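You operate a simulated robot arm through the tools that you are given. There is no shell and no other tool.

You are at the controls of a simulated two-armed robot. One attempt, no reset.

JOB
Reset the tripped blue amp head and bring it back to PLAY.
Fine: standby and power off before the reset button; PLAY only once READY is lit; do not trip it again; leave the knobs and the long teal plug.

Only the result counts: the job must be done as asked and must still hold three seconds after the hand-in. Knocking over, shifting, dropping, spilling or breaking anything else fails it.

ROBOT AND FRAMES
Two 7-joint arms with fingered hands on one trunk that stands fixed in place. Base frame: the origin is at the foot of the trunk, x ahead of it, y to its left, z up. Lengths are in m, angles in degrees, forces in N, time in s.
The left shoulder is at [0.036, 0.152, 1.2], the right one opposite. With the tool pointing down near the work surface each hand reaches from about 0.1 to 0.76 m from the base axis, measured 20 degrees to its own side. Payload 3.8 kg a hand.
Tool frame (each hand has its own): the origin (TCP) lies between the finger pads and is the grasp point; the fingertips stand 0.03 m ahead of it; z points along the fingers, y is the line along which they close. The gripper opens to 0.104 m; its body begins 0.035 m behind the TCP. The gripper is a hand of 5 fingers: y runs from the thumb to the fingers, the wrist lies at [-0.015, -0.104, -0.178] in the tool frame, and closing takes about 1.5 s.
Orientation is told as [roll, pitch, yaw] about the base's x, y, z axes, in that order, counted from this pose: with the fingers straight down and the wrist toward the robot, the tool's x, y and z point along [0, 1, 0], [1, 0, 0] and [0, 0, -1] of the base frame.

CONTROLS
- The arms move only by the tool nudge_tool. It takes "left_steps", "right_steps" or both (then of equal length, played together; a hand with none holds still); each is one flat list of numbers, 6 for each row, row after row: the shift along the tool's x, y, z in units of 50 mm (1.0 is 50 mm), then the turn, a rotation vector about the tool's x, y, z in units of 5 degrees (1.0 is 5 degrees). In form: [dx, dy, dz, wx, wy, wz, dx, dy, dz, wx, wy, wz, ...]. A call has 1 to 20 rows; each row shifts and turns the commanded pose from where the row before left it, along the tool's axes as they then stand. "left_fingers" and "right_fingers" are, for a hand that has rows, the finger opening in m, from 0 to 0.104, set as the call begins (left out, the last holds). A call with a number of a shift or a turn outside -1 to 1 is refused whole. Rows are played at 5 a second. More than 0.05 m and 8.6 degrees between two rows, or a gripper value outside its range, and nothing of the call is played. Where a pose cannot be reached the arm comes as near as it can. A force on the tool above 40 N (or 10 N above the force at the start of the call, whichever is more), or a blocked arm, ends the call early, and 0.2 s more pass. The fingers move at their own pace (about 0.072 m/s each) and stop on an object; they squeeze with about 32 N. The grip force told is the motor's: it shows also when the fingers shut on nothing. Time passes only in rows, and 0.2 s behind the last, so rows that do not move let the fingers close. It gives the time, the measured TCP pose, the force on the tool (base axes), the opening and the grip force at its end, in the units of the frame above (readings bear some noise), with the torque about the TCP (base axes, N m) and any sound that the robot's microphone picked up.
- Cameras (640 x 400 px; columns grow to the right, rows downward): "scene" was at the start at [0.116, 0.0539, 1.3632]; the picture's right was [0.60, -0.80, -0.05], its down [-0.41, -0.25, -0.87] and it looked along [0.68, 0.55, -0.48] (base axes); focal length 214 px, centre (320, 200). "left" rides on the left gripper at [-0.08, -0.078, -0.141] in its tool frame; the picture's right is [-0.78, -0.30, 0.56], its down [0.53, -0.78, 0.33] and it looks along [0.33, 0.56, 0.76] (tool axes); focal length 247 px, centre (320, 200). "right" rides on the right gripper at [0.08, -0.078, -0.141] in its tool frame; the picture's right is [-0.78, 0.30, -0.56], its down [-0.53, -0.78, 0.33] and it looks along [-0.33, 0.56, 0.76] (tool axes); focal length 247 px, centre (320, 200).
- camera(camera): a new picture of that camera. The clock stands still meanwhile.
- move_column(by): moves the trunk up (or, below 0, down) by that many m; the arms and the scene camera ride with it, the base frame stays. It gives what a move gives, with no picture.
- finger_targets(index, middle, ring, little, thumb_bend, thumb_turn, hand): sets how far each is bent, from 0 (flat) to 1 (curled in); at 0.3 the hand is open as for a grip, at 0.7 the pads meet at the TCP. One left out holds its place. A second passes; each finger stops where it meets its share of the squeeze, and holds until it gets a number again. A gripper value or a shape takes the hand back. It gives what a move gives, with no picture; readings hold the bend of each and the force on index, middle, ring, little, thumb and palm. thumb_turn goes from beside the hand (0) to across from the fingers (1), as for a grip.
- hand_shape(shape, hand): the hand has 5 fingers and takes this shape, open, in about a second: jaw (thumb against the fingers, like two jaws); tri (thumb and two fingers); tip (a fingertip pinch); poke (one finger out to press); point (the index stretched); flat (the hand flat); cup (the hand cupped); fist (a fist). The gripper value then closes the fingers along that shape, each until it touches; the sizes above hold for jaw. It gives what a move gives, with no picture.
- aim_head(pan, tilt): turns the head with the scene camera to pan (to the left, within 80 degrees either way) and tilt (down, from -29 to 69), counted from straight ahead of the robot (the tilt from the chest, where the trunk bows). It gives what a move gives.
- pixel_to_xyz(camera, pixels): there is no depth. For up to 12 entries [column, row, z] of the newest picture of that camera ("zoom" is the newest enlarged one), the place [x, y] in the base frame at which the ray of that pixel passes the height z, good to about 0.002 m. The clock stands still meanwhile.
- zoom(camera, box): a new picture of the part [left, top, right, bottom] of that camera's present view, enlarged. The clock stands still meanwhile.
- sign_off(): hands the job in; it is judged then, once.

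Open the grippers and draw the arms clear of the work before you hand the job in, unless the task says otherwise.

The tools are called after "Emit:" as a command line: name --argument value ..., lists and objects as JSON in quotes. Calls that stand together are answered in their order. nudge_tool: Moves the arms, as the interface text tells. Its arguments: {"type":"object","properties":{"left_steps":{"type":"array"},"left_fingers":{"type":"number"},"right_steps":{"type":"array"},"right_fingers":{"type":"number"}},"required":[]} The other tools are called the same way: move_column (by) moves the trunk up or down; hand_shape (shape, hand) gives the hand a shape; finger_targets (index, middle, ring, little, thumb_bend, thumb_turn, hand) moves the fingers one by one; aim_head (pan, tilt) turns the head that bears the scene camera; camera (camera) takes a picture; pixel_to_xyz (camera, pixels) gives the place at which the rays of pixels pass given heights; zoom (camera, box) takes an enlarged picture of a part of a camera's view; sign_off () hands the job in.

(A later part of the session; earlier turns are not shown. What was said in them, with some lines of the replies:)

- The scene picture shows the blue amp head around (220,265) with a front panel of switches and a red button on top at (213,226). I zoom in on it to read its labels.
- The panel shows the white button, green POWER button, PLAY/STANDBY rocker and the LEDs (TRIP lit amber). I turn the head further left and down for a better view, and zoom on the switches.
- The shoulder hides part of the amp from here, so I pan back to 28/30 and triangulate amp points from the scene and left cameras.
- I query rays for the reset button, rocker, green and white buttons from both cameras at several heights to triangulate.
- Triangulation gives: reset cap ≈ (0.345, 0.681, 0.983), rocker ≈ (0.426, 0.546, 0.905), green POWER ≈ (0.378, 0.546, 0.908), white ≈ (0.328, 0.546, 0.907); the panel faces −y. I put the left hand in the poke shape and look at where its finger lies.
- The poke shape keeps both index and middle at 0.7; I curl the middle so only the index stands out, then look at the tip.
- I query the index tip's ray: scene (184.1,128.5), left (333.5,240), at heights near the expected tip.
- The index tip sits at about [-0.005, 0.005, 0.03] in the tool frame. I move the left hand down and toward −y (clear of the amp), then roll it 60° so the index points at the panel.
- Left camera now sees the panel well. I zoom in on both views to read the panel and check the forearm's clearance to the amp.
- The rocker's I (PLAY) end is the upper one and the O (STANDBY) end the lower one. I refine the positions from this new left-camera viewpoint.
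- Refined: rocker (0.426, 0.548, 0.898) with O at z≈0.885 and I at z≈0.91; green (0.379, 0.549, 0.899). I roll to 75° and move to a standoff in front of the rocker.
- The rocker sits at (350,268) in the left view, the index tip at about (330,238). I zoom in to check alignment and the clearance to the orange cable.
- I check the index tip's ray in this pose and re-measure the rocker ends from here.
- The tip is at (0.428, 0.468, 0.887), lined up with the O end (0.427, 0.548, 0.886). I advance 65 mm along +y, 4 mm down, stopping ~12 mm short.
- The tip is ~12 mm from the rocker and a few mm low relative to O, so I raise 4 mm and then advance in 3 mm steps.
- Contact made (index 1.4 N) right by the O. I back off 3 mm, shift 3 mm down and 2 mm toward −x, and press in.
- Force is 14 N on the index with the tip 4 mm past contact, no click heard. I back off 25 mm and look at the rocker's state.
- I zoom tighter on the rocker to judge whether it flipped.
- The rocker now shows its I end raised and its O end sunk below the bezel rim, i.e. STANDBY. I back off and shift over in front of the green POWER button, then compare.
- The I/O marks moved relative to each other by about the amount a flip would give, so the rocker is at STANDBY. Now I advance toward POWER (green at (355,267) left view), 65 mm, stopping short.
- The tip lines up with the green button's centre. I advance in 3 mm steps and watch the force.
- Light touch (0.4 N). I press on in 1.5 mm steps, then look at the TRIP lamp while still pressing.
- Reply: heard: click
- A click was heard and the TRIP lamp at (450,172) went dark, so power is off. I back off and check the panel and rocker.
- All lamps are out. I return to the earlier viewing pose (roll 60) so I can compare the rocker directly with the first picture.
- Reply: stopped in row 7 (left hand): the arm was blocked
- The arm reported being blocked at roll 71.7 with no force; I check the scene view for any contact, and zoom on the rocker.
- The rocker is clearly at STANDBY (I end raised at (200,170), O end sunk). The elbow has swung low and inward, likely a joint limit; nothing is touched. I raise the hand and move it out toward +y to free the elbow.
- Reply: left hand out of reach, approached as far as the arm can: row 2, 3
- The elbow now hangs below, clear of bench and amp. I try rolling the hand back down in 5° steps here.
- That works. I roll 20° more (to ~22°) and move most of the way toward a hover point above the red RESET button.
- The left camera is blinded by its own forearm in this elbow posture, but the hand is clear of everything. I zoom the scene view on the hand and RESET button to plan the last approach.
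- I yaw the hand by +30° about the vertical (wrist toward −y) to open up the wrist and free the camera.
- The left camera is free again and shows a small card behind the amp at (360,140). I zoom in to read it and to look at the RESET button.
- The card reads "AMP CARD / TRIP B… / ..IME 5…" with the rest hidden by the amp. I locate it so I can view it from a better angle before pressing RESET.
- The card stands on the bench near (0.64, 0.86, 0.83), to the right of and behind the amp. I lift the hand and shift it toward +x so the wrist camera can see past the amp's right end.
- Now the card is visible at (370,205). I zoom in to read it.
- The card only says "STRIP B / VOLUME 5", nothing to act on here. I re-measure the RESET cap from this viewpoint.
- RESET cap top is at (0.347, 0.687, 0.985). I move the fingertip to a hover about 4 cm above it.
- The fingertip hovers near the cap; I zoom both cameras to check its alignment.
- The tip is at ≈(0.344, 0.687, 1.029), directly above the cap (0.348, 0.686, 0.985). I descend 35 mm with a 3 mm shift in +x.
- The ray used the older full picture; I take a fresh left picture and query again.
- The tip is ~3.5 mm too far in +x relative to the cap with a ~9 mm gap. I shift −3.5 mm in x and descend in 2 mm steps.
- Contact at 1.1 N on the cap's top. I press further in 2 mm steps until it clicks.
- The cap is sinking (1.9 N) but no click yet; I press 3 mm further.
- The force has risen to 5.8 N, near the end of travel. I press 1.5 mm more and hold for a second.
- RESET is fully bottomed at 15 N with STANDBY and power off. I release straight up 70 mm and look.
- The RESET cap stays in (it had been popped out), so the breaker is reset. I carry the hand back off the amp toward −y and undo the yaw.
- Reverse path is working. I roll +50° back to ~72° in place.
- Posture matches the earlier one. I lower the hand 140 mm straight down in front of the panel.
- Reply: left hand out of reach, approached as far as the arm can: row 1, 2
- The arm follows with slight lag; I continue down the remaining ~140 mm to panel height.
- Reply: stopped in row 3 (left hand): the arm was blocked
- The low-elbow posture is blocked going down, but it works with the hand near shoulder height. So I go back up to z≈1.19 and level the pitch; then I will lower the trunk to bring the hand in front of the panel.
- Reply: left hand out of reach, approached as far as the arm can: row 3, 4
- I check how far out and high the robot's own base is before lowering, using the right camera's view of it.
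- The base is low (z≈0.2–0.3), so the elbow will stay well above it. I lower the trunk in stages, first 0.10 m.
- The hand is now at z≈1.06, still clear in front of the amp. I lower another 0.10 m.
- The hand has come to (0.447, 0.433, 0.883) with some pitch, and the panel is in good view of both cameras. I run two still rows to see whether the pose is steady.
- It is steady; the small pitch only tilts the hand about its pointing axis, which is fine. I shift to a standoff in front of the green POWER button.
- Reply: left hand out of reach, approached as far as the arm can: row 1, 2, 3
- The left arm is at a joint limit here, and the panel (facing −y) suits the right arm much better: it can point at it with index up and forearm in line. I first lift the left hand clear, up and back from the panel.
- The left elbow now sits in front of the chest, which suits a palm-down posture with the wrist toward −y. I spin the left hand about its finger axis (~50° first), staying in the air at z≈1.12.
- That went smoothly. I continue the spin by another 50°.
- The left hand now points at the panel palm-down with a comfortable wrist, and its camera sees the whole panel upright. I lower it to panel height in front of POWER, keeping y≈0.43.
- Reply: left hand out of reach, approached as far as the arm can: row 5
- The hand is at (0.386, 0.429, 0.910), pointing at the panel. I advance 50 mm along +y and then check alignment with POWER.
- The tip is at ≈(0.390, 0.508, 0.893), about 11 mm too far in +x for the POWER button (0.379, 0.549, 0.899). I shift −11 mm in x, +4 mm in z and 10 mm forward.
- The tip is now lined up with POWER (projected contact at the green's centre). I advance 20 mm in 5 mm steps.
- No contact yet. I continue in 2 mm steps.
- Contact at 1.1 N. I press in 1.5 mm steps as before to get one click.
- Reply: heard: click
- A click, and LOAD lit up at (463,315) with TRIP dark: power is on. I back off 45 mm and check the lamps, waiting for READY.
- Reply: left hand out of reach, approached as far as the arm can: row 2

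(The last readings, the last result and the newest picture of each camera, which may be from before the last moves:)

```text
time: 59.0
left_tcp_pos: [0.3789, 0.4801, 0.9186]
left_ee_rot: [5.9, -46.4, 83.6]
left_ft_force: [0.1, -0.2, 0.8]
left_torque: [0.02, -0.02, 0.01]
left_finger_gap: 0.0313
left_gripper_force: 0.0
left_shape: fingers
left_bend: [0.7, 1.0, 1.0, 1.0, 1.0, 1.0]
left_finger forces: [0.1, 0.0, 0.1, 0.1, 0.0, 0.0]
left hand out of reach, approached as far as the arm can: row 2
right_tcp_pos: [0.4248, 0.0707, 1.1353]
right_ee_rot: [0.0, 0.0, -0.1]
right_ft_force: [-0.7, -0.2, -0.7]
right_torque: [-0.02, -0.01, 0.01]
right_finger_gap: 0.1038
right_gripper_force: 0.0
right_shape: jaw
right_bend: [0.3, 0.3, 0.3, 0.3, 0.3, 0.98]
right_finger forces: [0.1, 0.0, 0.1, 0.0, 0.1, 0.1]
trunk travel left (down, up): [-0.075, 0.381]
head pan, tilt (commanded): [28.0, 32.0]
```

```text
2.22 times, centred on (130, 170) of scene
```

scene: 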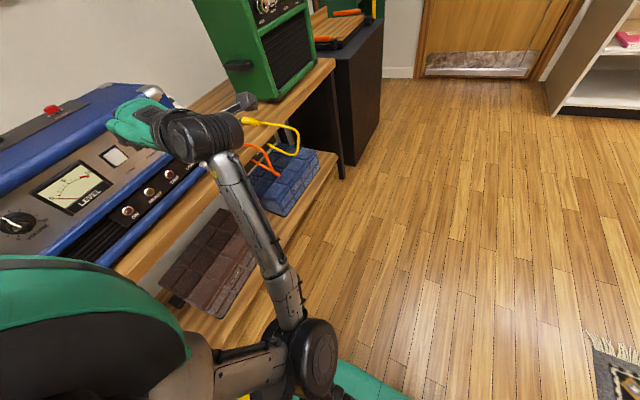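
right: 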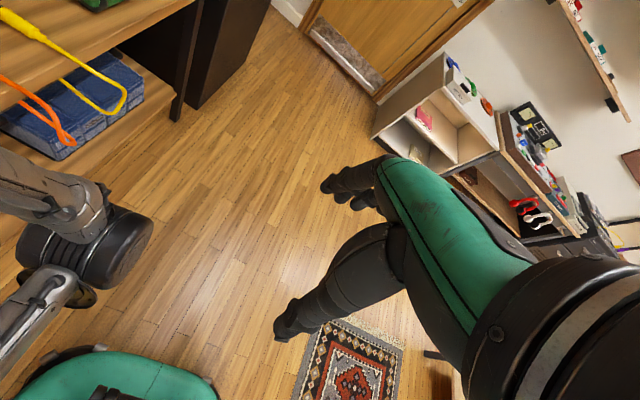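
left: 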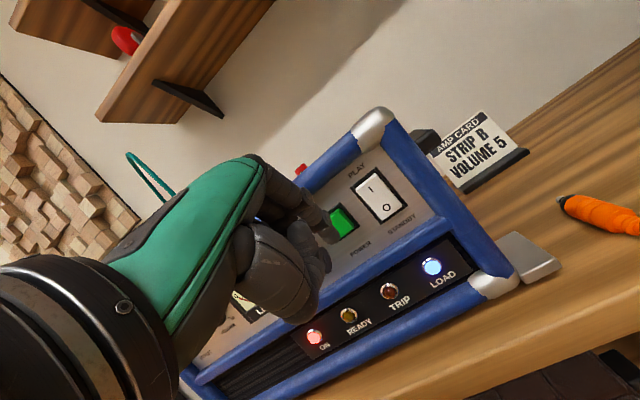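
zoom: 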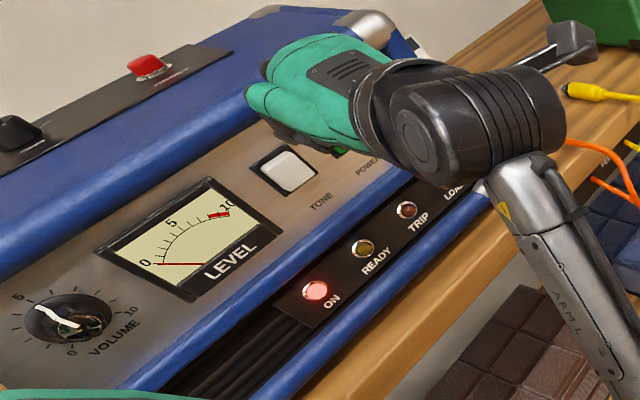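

ON and LOAD are lit, TRIP is dark, READY at (262,320) is not lit yet. Meanwhile I move to a standoff in front of the rocker's I end without touching it.

Emit:
nudge_tool --left_steps '[-0.457, 0.206, -0.028, 0, 0, 0, -0.457, 0.206, -0.028, 0, 0, 0, 0, 0, 0, 0, 0, 0]'

Emit:
camera --camera "left"

Emit:
zoom --camera "left" --box '[240, 130, 460, 340]'

Emit:
zoom --camera "scene" --box '[0, 80, 260, 260]'

```text
time: 59.8
left_tcp_pos: [0.4283, 0.4883, 0.9232]
left_ee_rot: [6.4, -45.4, 82.4]
left_ft_force: [0.2, 0.0, 0.5]
left_torque: [-0.01, 0.01, -0.01]
left_finger_gap: 0.0311
left_gripper_force: 0.0
left_shape: fingers
left_bend: [0.7, 1.0, 1.0, 1.0, 1.0, 1.0]
left_finger forces: [0.0, 0.1, 0.0, 0.1, 0.0, 0.0]
right_tcp_pos: [0.4258, 0.0719, 1.1359]
right_ee_rot: [0.0, 0.2, 0.0]
right_ft_force: [0.5, -0.2, 0.0]
right_torque: [0.0, 0.02, 0.01]
right_finger_gap: 0.1035
right_gripper_force: 0.0
right_shape: jaw
right_bend: [0.3, 0.3, 0.3, 0.3, 0.3, 0.98]
right_finger forces: [0.0, 0.0, 0.1, 0.0, 0.0, 0.1]
trunk travel left (down, up): [-0.075, 0.381]
head pan, tilt (commanded): [28.0, 32.0]
```

```text
taken
```

left: 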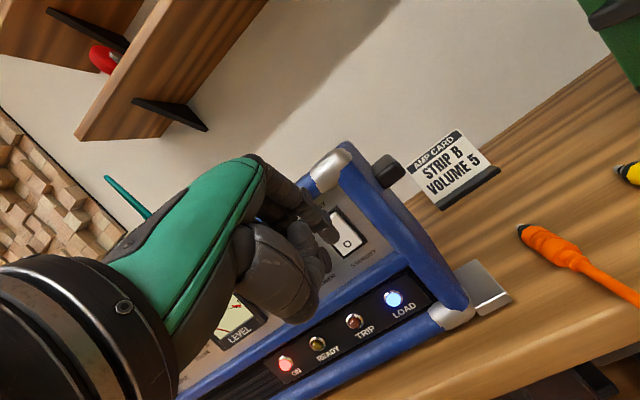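

```text
1.90 times, centred on (350, 235) of left
```

zoom: 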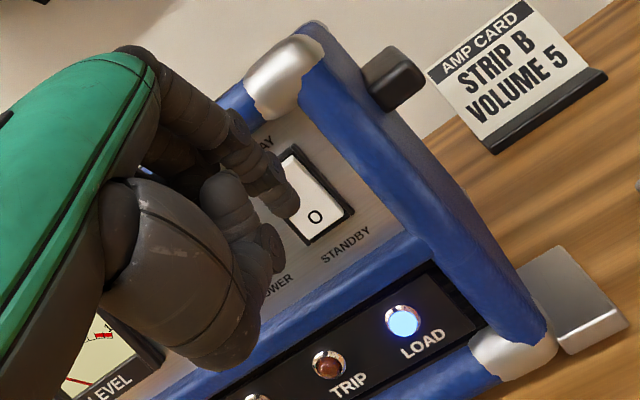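

```text
2.22 times, centred on (130, 170) of scene
```

zoom: 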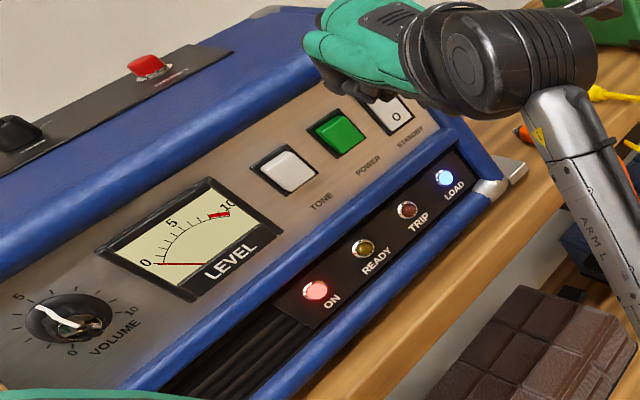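

READY is still dark. I shift −4 mm in x to centre on the rocker and let two seconds pass, then check READY again.

Emit:
nudge_tool --left_steps '[0.08, -0.007, 0.0015, 0, 0, 0, 0, 0, 0, 0, 0, 0, 0, 0, 0, 0, 0, 0, 0, 0, 0, 0, 0, 0, 0, 0, 0, 0, 0, 0, 0, 0, 0, 0, 0, 0, 0, 0, 0, 0, 0, 0, 0, 0, 0, 0, 0, 0, 0, 0, 0, 0, 0, 0, 0, 0, 0, 0, 0, 0]'

Emit:
zoom --camera "scene" --box '[0, 80, 260, 260]'

Emit:
zoom --camera "left" --box '[240, 130, 460, 400]'

```text
time: 62.0
left_tcp_pos: [0.4228, 0.4893, 0.9246]
left_ee_rot: [6.4, -45.6, 82.6]
left_ft_force: [-0.5, -0.7, -0.4]
left_torque: [0.01, 0.02, 0.01]
left_finger_gap: 0.0314
left_gripper_force: 0.0
left_shape: fingers
left_bend: [0.7, 1.0, 1.0, 1.0, 1.0, 1.0]
left_finger forces: [0.1, 0.1, 0.0, 0.0, 0.0, 0.0]
right_tcp_pos: [0.4258, 0.0709, 1.1365]
right_ee_rot: [0.0, 0.1, 0.0]
right_ft_force: [-0.1, 0.5, -0.1]
right_torque: [-0.01, 0.0, 0.0]
right_finger_gap: 0.1033
right_gripper_force: 0.1
right_shape: jaw
right_bend: [0.3, 0.3, 0.3, 0.3, 0.3, 0.98]
right_finger forces: [0.0, 0.0, 0.0, 0.0, 0.0, 0.0]
trunk travel left (down, up): [-0.075, 0.381]
head pan, tilt (commanded): [28.0, 32.0]
```

```text
2.22 times, centred on (130, 170) of scene
```

zoom: 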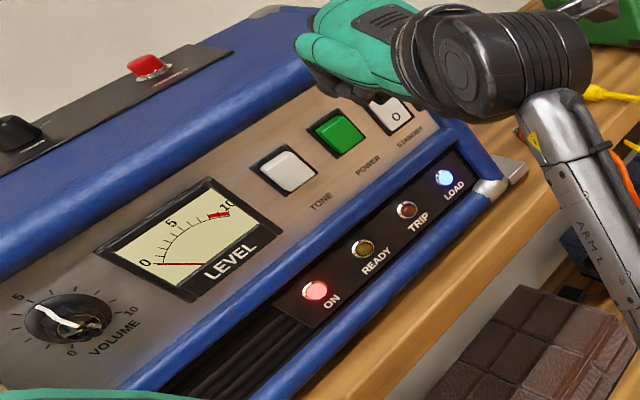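

```text
1.48 times, centred on (350, 265) of left
```

zoom: 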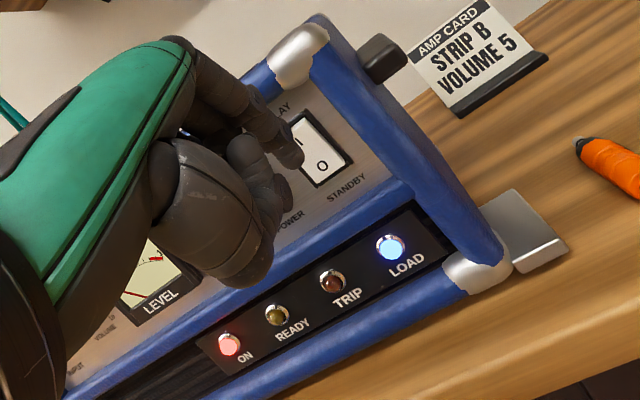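

READY is still dark after ~4 s of power. I hold still for another 4 seconds.

Emit:
nudge_tool --left_steps '[0, 0, 0, 0, 0, 0, 0, 0, 0, 0, 0, 0, 0, 0, 0, 0, 0, 0, 0, 0, 0, 0, 0, 0, 0, 0, 0, 0, 0, 0, 0, 0, 0, 0, 0, 0, 0, 0, 0, 0, 0, 0, 0, 0, 0, 0, 0, 0, 0, 0, 0, 0, 0, 0, 0, 0, 0, 0, 0, 0, 0, 0, 0, 0, 0, 0, 0, 0, 0, 0, 0, 0, 0, 0, 0, 0, 0, 0, 0, 0, 0, 0, 0, 0, 0, 0, 0, 0, 0, 0, 0, 0, 0, 0, 0, 0, 0, 0, 0, 0, 0, 0, 0, 0, 0, 0, 0, 0, 0, 0, 0, 0, 0, 0, 0, 0, 0, 0, 0, 0]'

Emit:
zoom --camera "scene" --box '[0, 80, 260, 260]'

Emit:
zoom --camera "left" --box '[240, 130, 460, 400]'

```text
time: 66.2
left_tcp_pos: [0.4235, 0.4885, 0.9235]
left_ee_rot: [6.4, -45.5, 82.5]
left_ft_force: [1.4, 0.7, -0.8]
left_torque: [0.0, 0.03, 0.01]
left_finger_gap: 0.0314
left_gripper_force: 0.0
left_shape: fingers
left_bend: [0.7, 1.0, 1.0, 1.0, 1.0, 1.0]
left_finger forces: [0.1, 0.0, 0.0, 0.1, 0.0, 0.1]
right_tcp_pos: [0.426, 0.0694, 1.1353]
right_ee_rot: [0.1, 0.1, 0.1]
right_ft_force: [0.2, -1.4, 0.0]
right_torque: [-0.03, -0.01, -0.02]
right_finger_gap: 0.1036
right_gripper_force: 0.0
right_shape: jaw
right_bend: [0.3, 0.3, 0.3, 0.3, 0.3, 0.98]
right_finger forces: [0.0, 0.0, 0.0, 0.0, 0.1, 0.1]
trunk travel left (down, up): [-0.075, 0.381]
head pan, tilt (commanded): [28.0, 32.0]
```

```text
2.22 times, centred on (130, 170) of scene
```

zoom: 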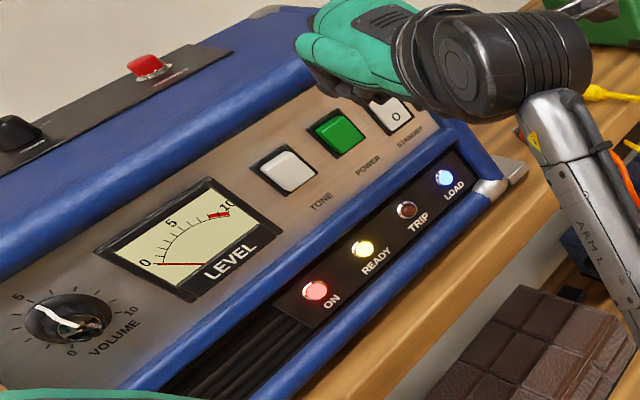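

```text
1.48 times, centred on (350, 265) of left
```

zoom: 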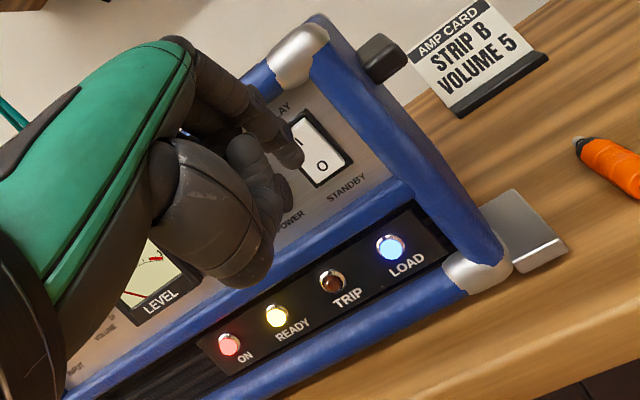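

READY at (362,249) is now lit, with TRIP dark. The tip is lined up with the rocker's I end; I advance 20 mm toward it.

Emit:
nudge_tool --left_steps '[0.0049, 0.0695, 0.0717, 0, 0, 0, 0.0049, 0.0695, 0.0717, 0, 0, 0, 0.0049, 0.0695, 0.0717, 0, 0, 0, 0.0049, 0.0695, 0.0717, 0, 0, 0]'

Emit:
zoom --camera "left" --box '[260, 140, 440, 320]'

```text
time: 67.2
left_tcp_pos: [0.4236, 0.5084, 0.925]
left_ee_rot: [6.6, -45.4, 82.4]
left_ft_force: [-0.5, -0.3, 0.2]
left_torque: [0.03, -0.01, 0.0]
left_finger_gap: 0.0312
left_gripper_force: 0.1
left_shape: fingers
left_bend: [0.7, 1.0, 1.0, 1.0, 1.0, 1.0]
left_finger forces: [0.0, 0.0, 0.0, 0.1, 0.0, 0.1]
right_tcp_pos: [0.4245, 0.0705, 1.1357]
right_ee_rot: [0.0, 0.1, 0.0]
right_ft_force: [-0.5, 0.0, 0.1]
right_torque: [-0.03, 0.0, -0.02]
right_finger_gap: 0.1037
right_gripper_force: 0.1
right_shape: jaw
right_bend: [0.3, 0.3, 0.3, 0.3, 0.3, 0.98]
right_finger forces: [0.0, 0.0, 0.1, 0.0, 0.0, 0.0]
trunk travel left (down, up): [-0.075, 0.381]
head pan, tilt (commanded): [28.0, 32.0]
```

```text
2.22 times, centred on (350, 230) of left
```

zoom: 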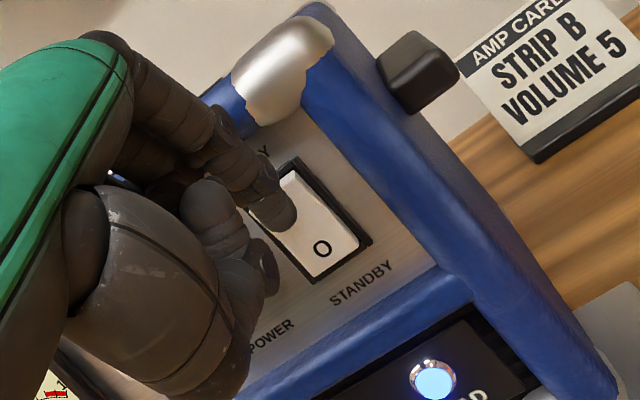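

The tip is over the I half, just short of contact. I continue in 2 mm steps.

Emit:
nudge_tool --left_steps '[0.002, 0.0278, 0.0287, 0, 0, 0, 0.002, 0.0278, 0.0287, 0, 0, 0, 0.002, 0.0278, 0.0287, 0, 0, 0]'

Emit:
zoom --camera "left" --box '[260, 140, 440, 320]'

```text
time: 68.0
left_tcp_pos: [0.4229, 0.5139, 0.9251]
left_ee_rot: [6.4, -45.5, 82.7]
left_ft_force: [0.5, 1.0, -0.2]
left_torque: [0.02, 0.01, 0.01]
left_finger_gap: 0.0314
left_gripper_force: 0.0
left_shape: fingers
left_bend: [0.7, 1.0, 1.0, 1.0, 1.0, 1.0]
left_finger forces: [0.0, 0.0, 0.0, 0.0, 0.0, 0.0]
right_tcp_pos: [0.425, 0.0701, 1.1353]
right_ee_rot: [-0.1, 0.2, 0.0]
right_ft_force: [0.0, -1.1, -0.5]
right_torque: [-0.01, 0.04, -0.01]
right_finger_gap: 0.1037
right_gripper_force: 0.2
right_shape: jaw
right_bend: [0.3, 0.3, 0.3, 0.3, 0.3, 0.98]
right_finger forces: [0.1, 0.0, 0.0, 0.1, 0.0, 0.0]
trunk travel left (down, up): [-0.075, 0.381]
head pan, tilt (commanded): [28.0, 32.0]
```

```text
2.22 times, centred on (350, 230) of left
```

zoom: 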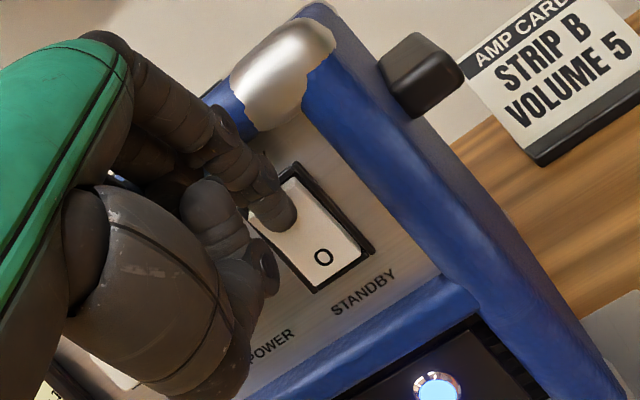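

Still no contact (0 N). I continue with 2 mm steps.

Emit:
nudge_tool --left_steps '[0.002, 0.0278, 0.0287, 0, 0, 0, 0.002, 0.0278, 0.0287, 0, 0, 0, 0.002, 0.0278, 0.0287, 0, 0, 0]'

Emit:
zoom --camera "left" --box '[260, 140, 440, 320]'

```text
time: 68.8
left_tcp_pos: [0.4256, 0.5198, 0.9251]
left_ee_rot: [6.5, -45.5, 82.6]
left_ft_force: [-1.0, -0.8, 0.0]
left_torque: [0.02, -0.02, 0.03]
left_finger_gap: 0.0309
left_gripper_force: 0.0
left_shape: fingers
left_bend: [0.7, 1.0, 1.0, 1.0, 1.0, 1.0]
left_finger forces: [0.8, 0.0, 0.1, 0.0, 0.0, 0.0]
right_tcp_pos: [0.4257, 0.0704, 1.1361]
right_ee_rot: [0.0, 0.1, 0.0]
right_ft_force: [0.5, 0.3, 0.3]
right_torque: [0.0, 0.0, 0.04]
right_finger_gap: 0.1036
right_gripper_force: 0.0
right_shape: jaw
right_bend: [0.3, 0.3, 0.3, 0.3, 0.3, 0.98]
right_finger forces: [0.0, 0.1, 0.0, 0.2, 0.0, 0.0]
trunk travel left (down, up): [-0.075, 0.381]
head pan, tilt (commanded): [28.0, 32.0]
```

```text
2.22 times, centred on (350, 230) of left
```

zoom: 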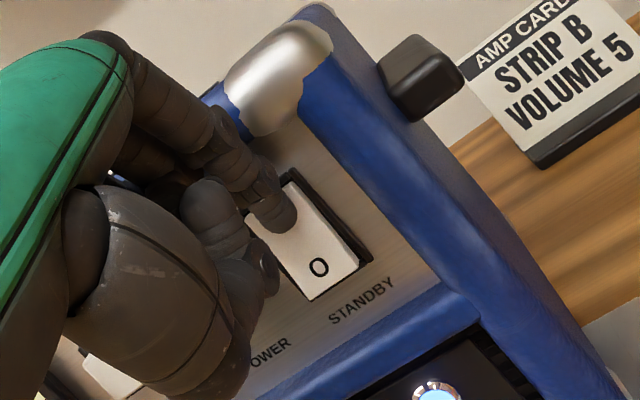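

Light contact (0.8 N) and the rocker's O end seems to be rising. I press further in 1.5 mm steps to be sure it seats.

Emit:
nudge_tool --left_steps '[0.0015, 0.0209, 0.0215, 0, 0, 0, 0.0015, 0.0209, 0.0215, 0, 0, 0, 0.0015, 0.0209, 0.0215, 0, 0, 0]'

Emit:
zoom --camera "left" --box '[260, 140, 440, 320]'

Emit:
zoom --camera "scene" --box '[0, 80, 260, 260]'

```text
time: 69.5
left_tcp_pos: [0.4248, 0.5228, 0.9253]
left_ee_rot: [6.6, -45.6, 82.3]
left_ft_force: [1.5, -8.1, 0.4]
left_torque: [0.11, 0.01, -0.09]
left_finger_gap: 0.0291
left_gripper_force: 3.3
left_shape: fingers
left_bend: [0.7, 1.0, 1.0, 1.0, 1.0, 1.0]
left_finger forces: [7.1, 0.0, 0.0, 0.1, 0.1, 0.0]
right_tcp_pos: [0.4248, 0.0684, 1.1343]
right_ee_rot: [0.1, 0.1, -0.1]
right_ft_force: [-0.7, 0.3, -0.1]
right_torque: [0.01, -0.02, 0.01]
right_finger_gap: 0.1035
right_gripper_force: 0.0
right_shape: jaw
right_bend: [0.3, 0.3, 0.3, 0.3, 0.3, 0.98]
right_finger forces: [0.1, 0.1, 0.0, 0.0, 0.0, 0.1]
trunk travel left (down, up): [-0.075, 0.381]
head pan, tilt (commanded): [28.0, 32.0]
```

```text
2.22 times, centred on (350, 230) of left
```

zoom: 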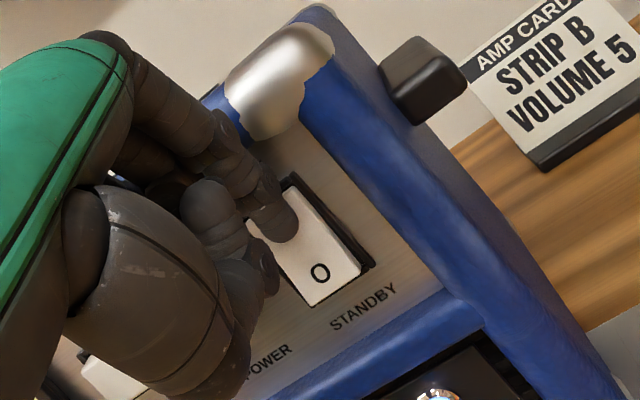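

```text
2.22 times, centred on (130, 170) of scene
```

zoom: 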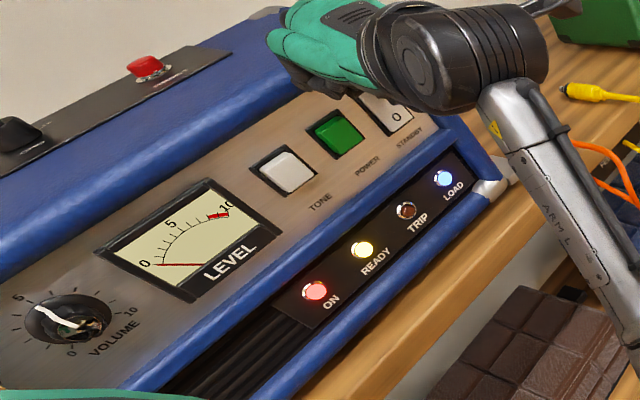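

The rocker's O end now stands proud and 7 N is on the I end. I back off 45 mm and check the state.

Emit:
nudge_tool --left_steps '[-0.0148, -0.2085, -0.2152, 0, 0, 0, -0.0148, -0.2085, -0.2152, 0, 0, 0, -0.0148, -0.2085, -0.2152, 0, 0, 0, 0, 0, 0, 0, 0, 0]'

Emit:
camera --camera "left"

Emit:
zoom --camera "left" --box '[280, 170, 420, 290]'

Emit:
zoom --camera "scene" --box '[0, 80, 260, 260]'

```text
time: 70.5
left_tcp_pos: [0.423, 0.4783, 0.9254]
left_ee_rot: [6.4, -45.5, 82.6]
left_ft_force: [0.3, -1.0, -0.2]
left_torque: [0.02, 0.02, 0.0]
left_finger_gap: 0.0313
left_gripper_force: 0.0
left_shape: fingers
left_bend: [0.7, 1.0, 1.0, 1.0, 1.0, 1.0]
left_finger forces: [0.0, 0.0, 0.0, 0.1, 0.0, 0.1]
right_tcp_pos: [0.4262, 0.0699, 1.1364]
right_ee_rot: [0.0, 0.1, 0.0]
right_ft_force: [-0.6, -0.3, -0.1]
right_torque: [-0.01, 0.01, -0.04]
right_finger_gap: 0.1035
right_gripper_force: 0.0
right_shape: jaw
right_bend: [0.3, 0.3, 0.3, 0.3, 0.3, 0.98]
right_finger forces: [0.0, 0.0, 0.0, 0.1, 0.1, 0.1]
trunk travel left (down, up): [-0.075, 0.381]
head pan, tilt (commanded): [28.0, 32.0]
```

```text
taken
```

left: 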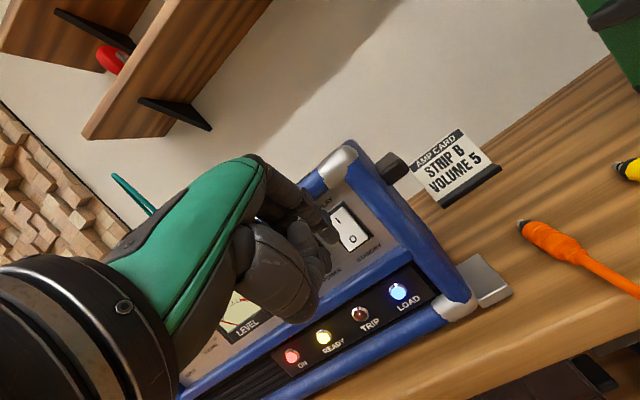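

```text
3.33 times, centred on (350, 230) of left
```

zoom: 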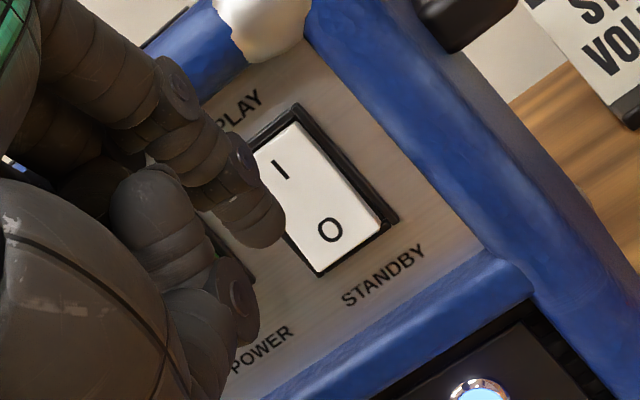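

```text
2.22 times, centred on (130, 170) of scene
```

zoom: 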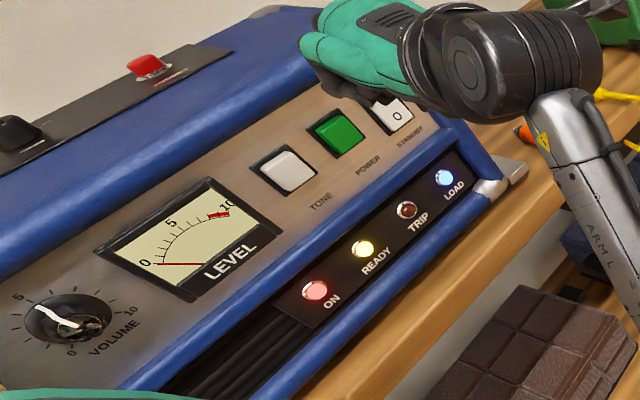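

I lift the left hand back up to the earlier hover pose for an unobstructed view of the rocker.

Emit:
nudge_tool --left_steps '[0.0104, 0.423, -0.672, 0, 0, 0, 0.0104, 0.423, -0.672, 0, 0, 0, 0.0104, 0.423, -0.672, 0, 0, 0, 0.0104, 0.423, -0.672, 0, 0, 0, 0.0104, 0.423, -0.672, 0, 0, 0, 0, 0, 0, 0, 0, 0]'

Emit:
camera --camera "left"

Emit:
camera --camera "scene"

Emit:
zoom --camera "scene" --box '[130, 100, 210, 150]'

Emit:
zoom --camera "left" --box '[380, 295, 480, 365]'

```text
time: 72.0
left_tcp_pos: [0.4345, 0.4321, 1.1171]
left_ee_rot: [6.5, -45.4, 82.5]
left_ft_force: [-0.9, -0.7, -0.2]
left_torque: [0.0, -0.02, 0.01]
left_finger_gap: 0.0313
left_gripper_force: 0.0
left_shape: fingers
left_bend: [0.7, 1.0, 1.0, 1.0, 1.0, 1.0]
left_finger forces: [0.0, 0.1, 0.0, 0.1, 0.1, 0.0]
right_tcp_pos: [0.4246, 0.0704, 1.1357]
right_ee_rot: [0.0, 0.0, 0.0]
right_ft_force: [0.0, -0.7, 0.2]
right_torque: [-0.03, -0.02, -0.04]
right_finger_gap: 0.1034
right_gripper_force: 0.1
right_shape: jaw
right_bend: [0.3, 0.3, 0.3, 0.3, 0.3, 0.98]
right_finger forces: [0.0, 0.1, 0.0, 0.0, 0.1, 0.0]
trunk travel left (down, up): [-0.075, 0.381]
head pan, tilt (commanded): [28.0, 32.0]
```

```text
taken
```

left: 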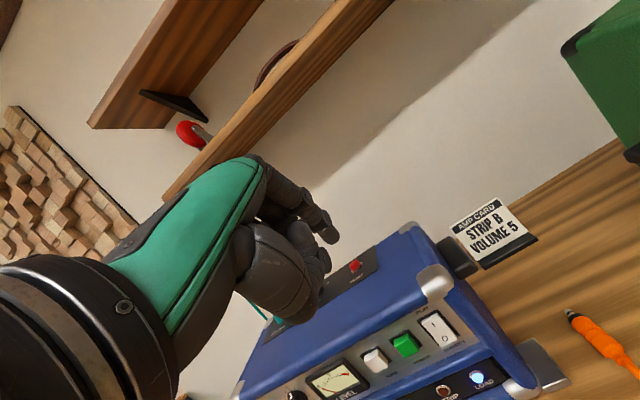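

```text
taken
```

scene: 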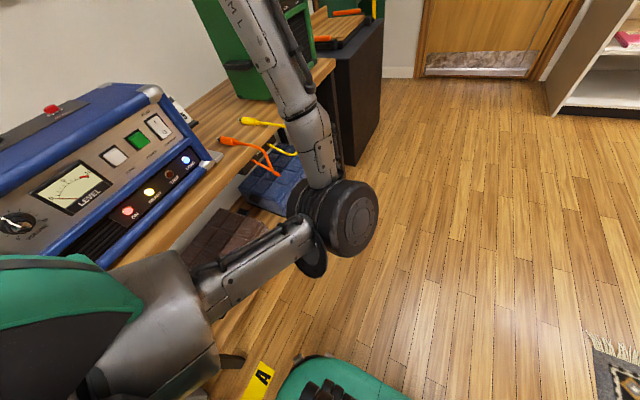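

```text
8.00 times, centred on (170, 125) of scene
```

zoom: 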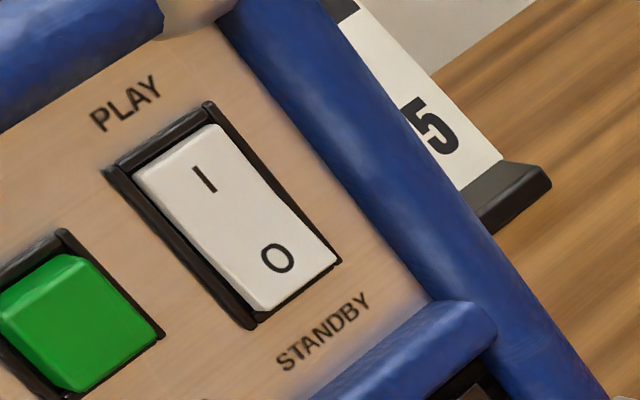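

```text
5.71 times, centred on (430, 330) of left
```

zoom: 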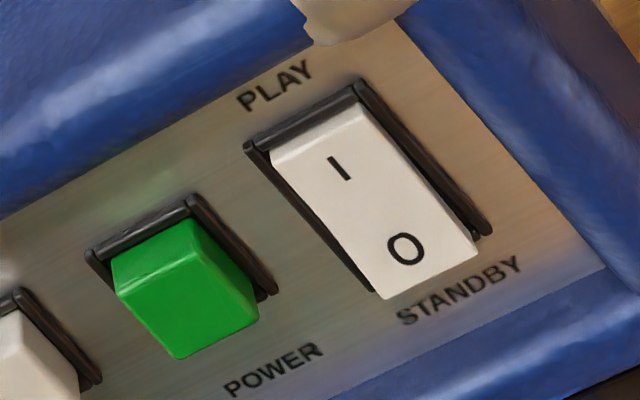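

The rocker now stands at PLAY: the O end overhangs its bezel at (430,270) and the I end is sunk; ON, READY and LOAD are lit, TRIP is dark. I draw both arms away, the right hand moving first-side to −y and the left hand back and up.

Emit:
nudge_tool --left_steps '[0.005, -0.05, -0.51, 0, 0, 0, 0.005, -0.05, -0.51, 0, 0, 0, 0.005, -0.05, -0.51, 0, 0, 0, 0.005, -0.05, -0.51, 0, 0, 0, 0.005, -0.05, -0.51, 0, 0, 0]' --right_steps '[-0.8, 0, 0, 0, 0, 0, -0.8, 0, 0, 0, 0, 0, -0.8, 0, 0, 0, 0, 0, -0.8, 0, 0, 0, 0, 0, -0.8, 0, 0, 0, 0, 0]'

Emit:
camera --camera "scene"

Emit:
camera --camera "left"

```text
time: 73.2
left_tcp_pos: [0.4328, 0.3299, 1.1992]
left_ee_rot: [6.5, -45.6, 82.5]
left_ft_force: [0.0, 0.1, 0.5]
left_torque: [-0.03, -0.01, -0.02]
left_finger_gap: 0.0313
left_gripper_force: 0.0
left_shape: fingers
left_bend: [0.7, 1.0, 1.0, 1.0, 1.0, 1.0]
left_finger forces: [0.0, 0.0, 0.0, 0.0, 0.0, 0.1]
right_tcp_pos: [0.4243, -0.1345, 1.134]
right_ee_rot: [0.0, 0.1, 0.1]
right_ft_force: [0.3, -0.5, 0.6]
right_torque: [0.02, 0.01, 0.02]
right_finger_gap: 0.1036
right_gripper_force: 0.0
right_shape: jaw
right_bend: [0.3, 0.3, 0.3, 0.3, 0.3, 0.98]
right_finger forces: [0.0, 0.1, 0.0, 0.0, 0.0, 0.1]
trunk travel left (down, up): [-0.075, 0.381]
head pan, tilt (commanded): [28.0, 32.0]
```

```text
taken
```

scene: 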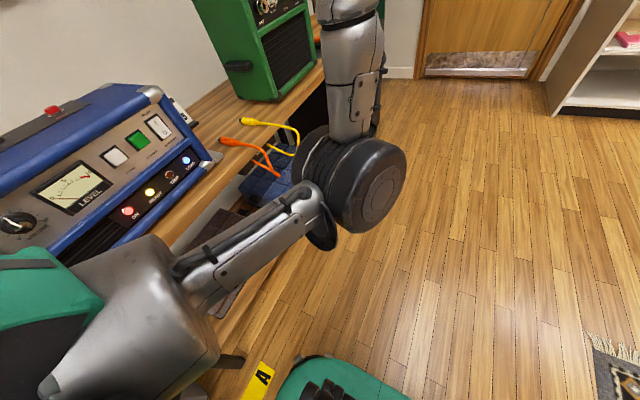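

```text
taken
```

left: 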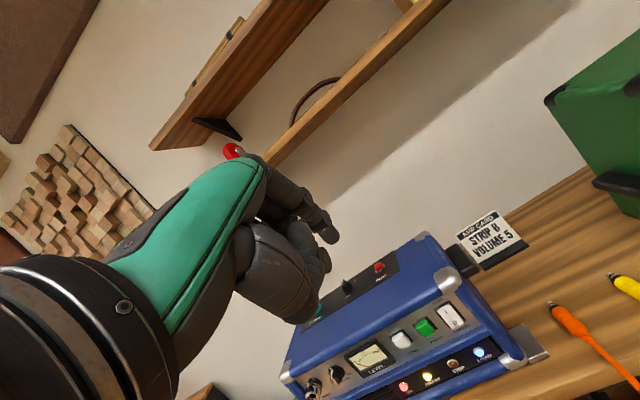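

Both arms are clear of the amp. I open the left hand to the jaw shape and then zoom on the panel for a final check.

Emit:
hand_shape --hand "left" --shape "jaw"

Emit:
zoom --camera "scene" --box '[0, 80, 240, 260]'

Emit:
zoom --camera "left" --box '[400, 290, 520, 390]'

Emit:
zoom --camera "scene" --box '[140, 108, 180, 148]'

```text
time: 74.0
left_tcp_pos: [0.4337, 0.3329, 1.1964]
left_ee_rot: [6.4, -45.5, 82.5]
left_ft_force: [0.5, -0.3, 0.4]
left_torque: [-0.03, 0.0, -0.01]
left_finger_gap: 0.1038
left_gripper_force: 0.1
left_shape: jaw
left_bend: [0.3, 0.3, 0.3, 0.3, 0.3, 0.98]
left_finger forces: [0.0, 0.1, 0.0, 0.0, 0.1, 0.0]
right_tcp_pos: [0.4248, -0.1316, 1.1345]
right_ee_rot: [0.0, 0.1, 0.0]
right_ft_force: [1.1, -0.1, -0.3]
right_torque: [-0.01, -0.02, 0.01]
right_finger_gap: 0.1037
right_gripper_force: 0.1
right_shape: jaw
right_bend: [0.3, 0.3, 0.3, 0.3, 0.3, 0.98]
right_finger forces: [0.0, 0.0, 0.0, 0.0, 0.0, 0.0]
trunk travel left (down, up): [-0.075, 0.381]
head pan, tilt (commanded): [28.0, 32.0]
```

```text
2.22 times, centred on (120, 170) of scene
```

zoom: 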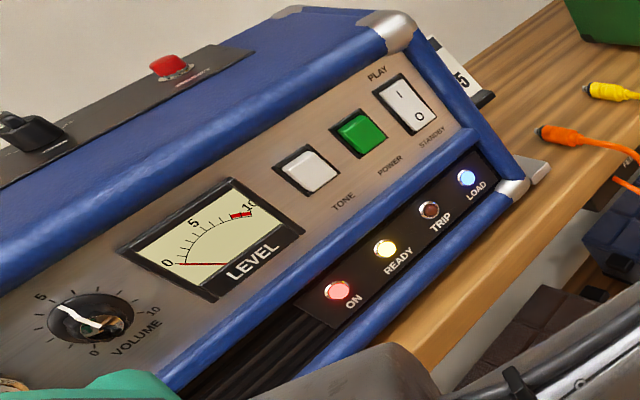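

```text
4.00 times, centred on (460, 340) of left
```

zoom: 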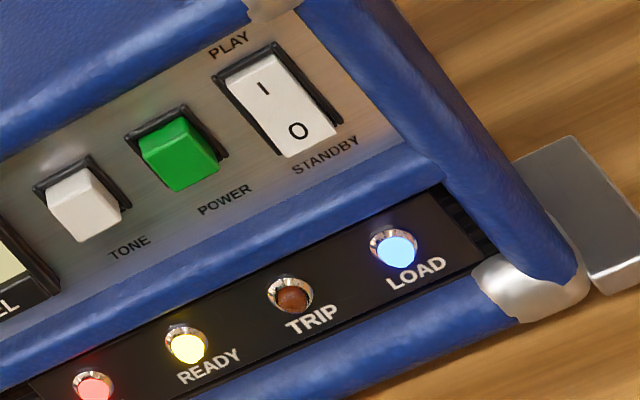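

```text
10.00 times, centred on (160, 128) of scene
```

zoom: 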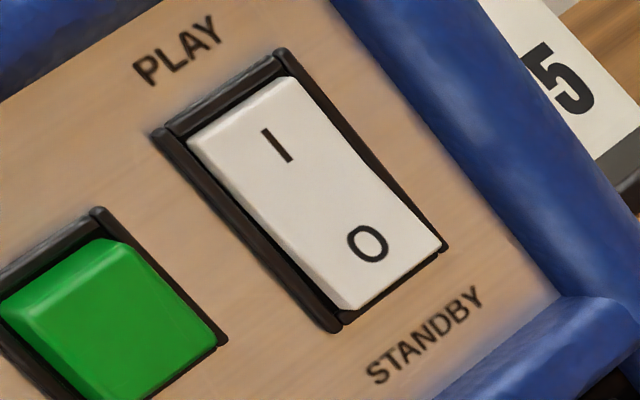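

Rocker at PLAY, POWER on, RESET in, TRIP dark. I wait three seconds to see that it holds, then check the lamps and plug once more.

Emit:
nudge_tool --left_steps '[0, 0, 0, 0, 0, 0, 0, 0, 0, 0, 0, 0, 0, 0, 0, 0, 0, 0, 0, 0, 0, 0, 0, 0, 0, 0, 0, 0, 0, 0, 0, 0, 0, 0, 0, 0, 0, 0, 0, 0, 0, 0, 0, 0, 0, 0, 0, 0, 0, 0, 0, 0, 0, 0, 0, 0, 0, 0, 0, 0, 0, 0, 0, 0, 0, 0, 0, 0, 0, 0, 0, 0, 0, 0, 0, 0, 0, 0, 0, 0, 0, 0, 0, 0, 0, 0, 0, 0, 0, 0]'

Emit:
zoom --camera "scene" --box '[0, 80, 240, 260]'

Emit:
camera --camera "left"

```text
time: 77.2
left_tcp_pos: [0.4329, 0.3312, 1.1974]
left_ee_rot: [6.3, -45.6, 82.5]
left_ft_force: [-0.4, 0.2, -0.1]
left_torque: [-0.03, 0.01, -0.04]
left_finger_gap: 0.1038
left_gripper_force: 0.1
left_shape: jaw
left_bend: [0.3, 0.3, 0.3, 0.3, 0.3, 0.98]
left_finger forces: [0.0, 0.1, 0.0, 0.1, 0.1, 0.0]
right_tcp_pos: [0.4247, -0.132, 1.1337]
right_ee_rot: [0.0, 0.1, 0.0]
right_ft_force: [0.2, -0.3, 0.0]
right_torque: [-0.02, 0.03, 0.0]
right_finger_gap: 0.1036
right_gripper_force: 0.0
right_shape: jaw
right_bend: [0.3, 0.3, 0.3, 0.3, 0.3, 0.98]
right_finger forces: [0.1, 0.1, 0.0, 0.1, 0.1, 0.1]
trunk travel left (down, up): [-0.075, 0.381]
head pan, tilt (commanded): [28.0, 32.0]
```

```text
2.22 times, centred on (120, 170) of scene
```

zoom: 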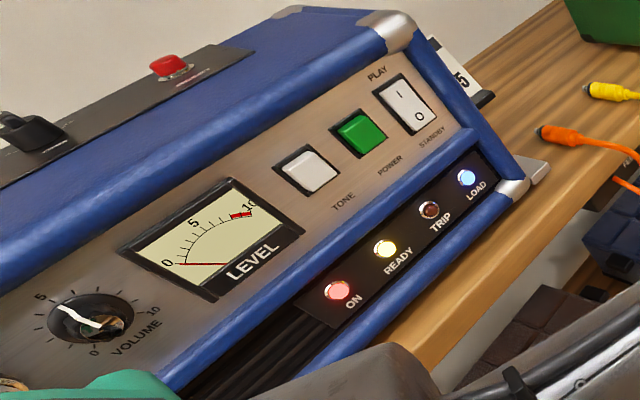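

```text
taken
```

left: 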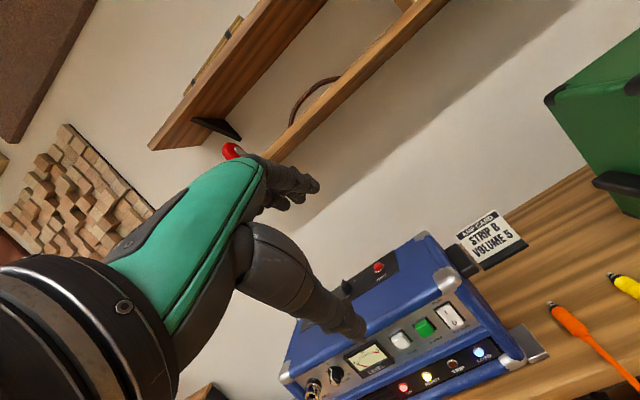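

After 3 s ON, READY and LOAD are still lit, TRIP is dark and the rocker is at PLAY. The hands are open and clear, and I never touched the knobs or the teal plug, so I hand the job in.

Emit:
sign_off

```text
The job is handed in.
```

The blue amp head is reset and back in PLAY, and I've handed the job in. When I checked about eight seconds after the switch to PLAY, ON, READY and LOAD were lit and TRIP was dark.

- **Order:** I set the rocker to STANDBY, switched POWER off, then pressed RESET until the popped-out button stayed in. I switched POWER back on and waited for READY before pressing PLAY.
- **Rocker position:** the rocker made no click either time it moved, so I judged its position from close-up pictures. They show the STANDBY end standing out and the PLAY end pressed in.
- **Left alone:** I didn't touch the knobs or the teal plug, and saw nothing else moved or knocked.
- **Robot now:** both hands are open and clear of the amp. The trunk is 0.2 m lower than it started, which I needed to reach the panel.
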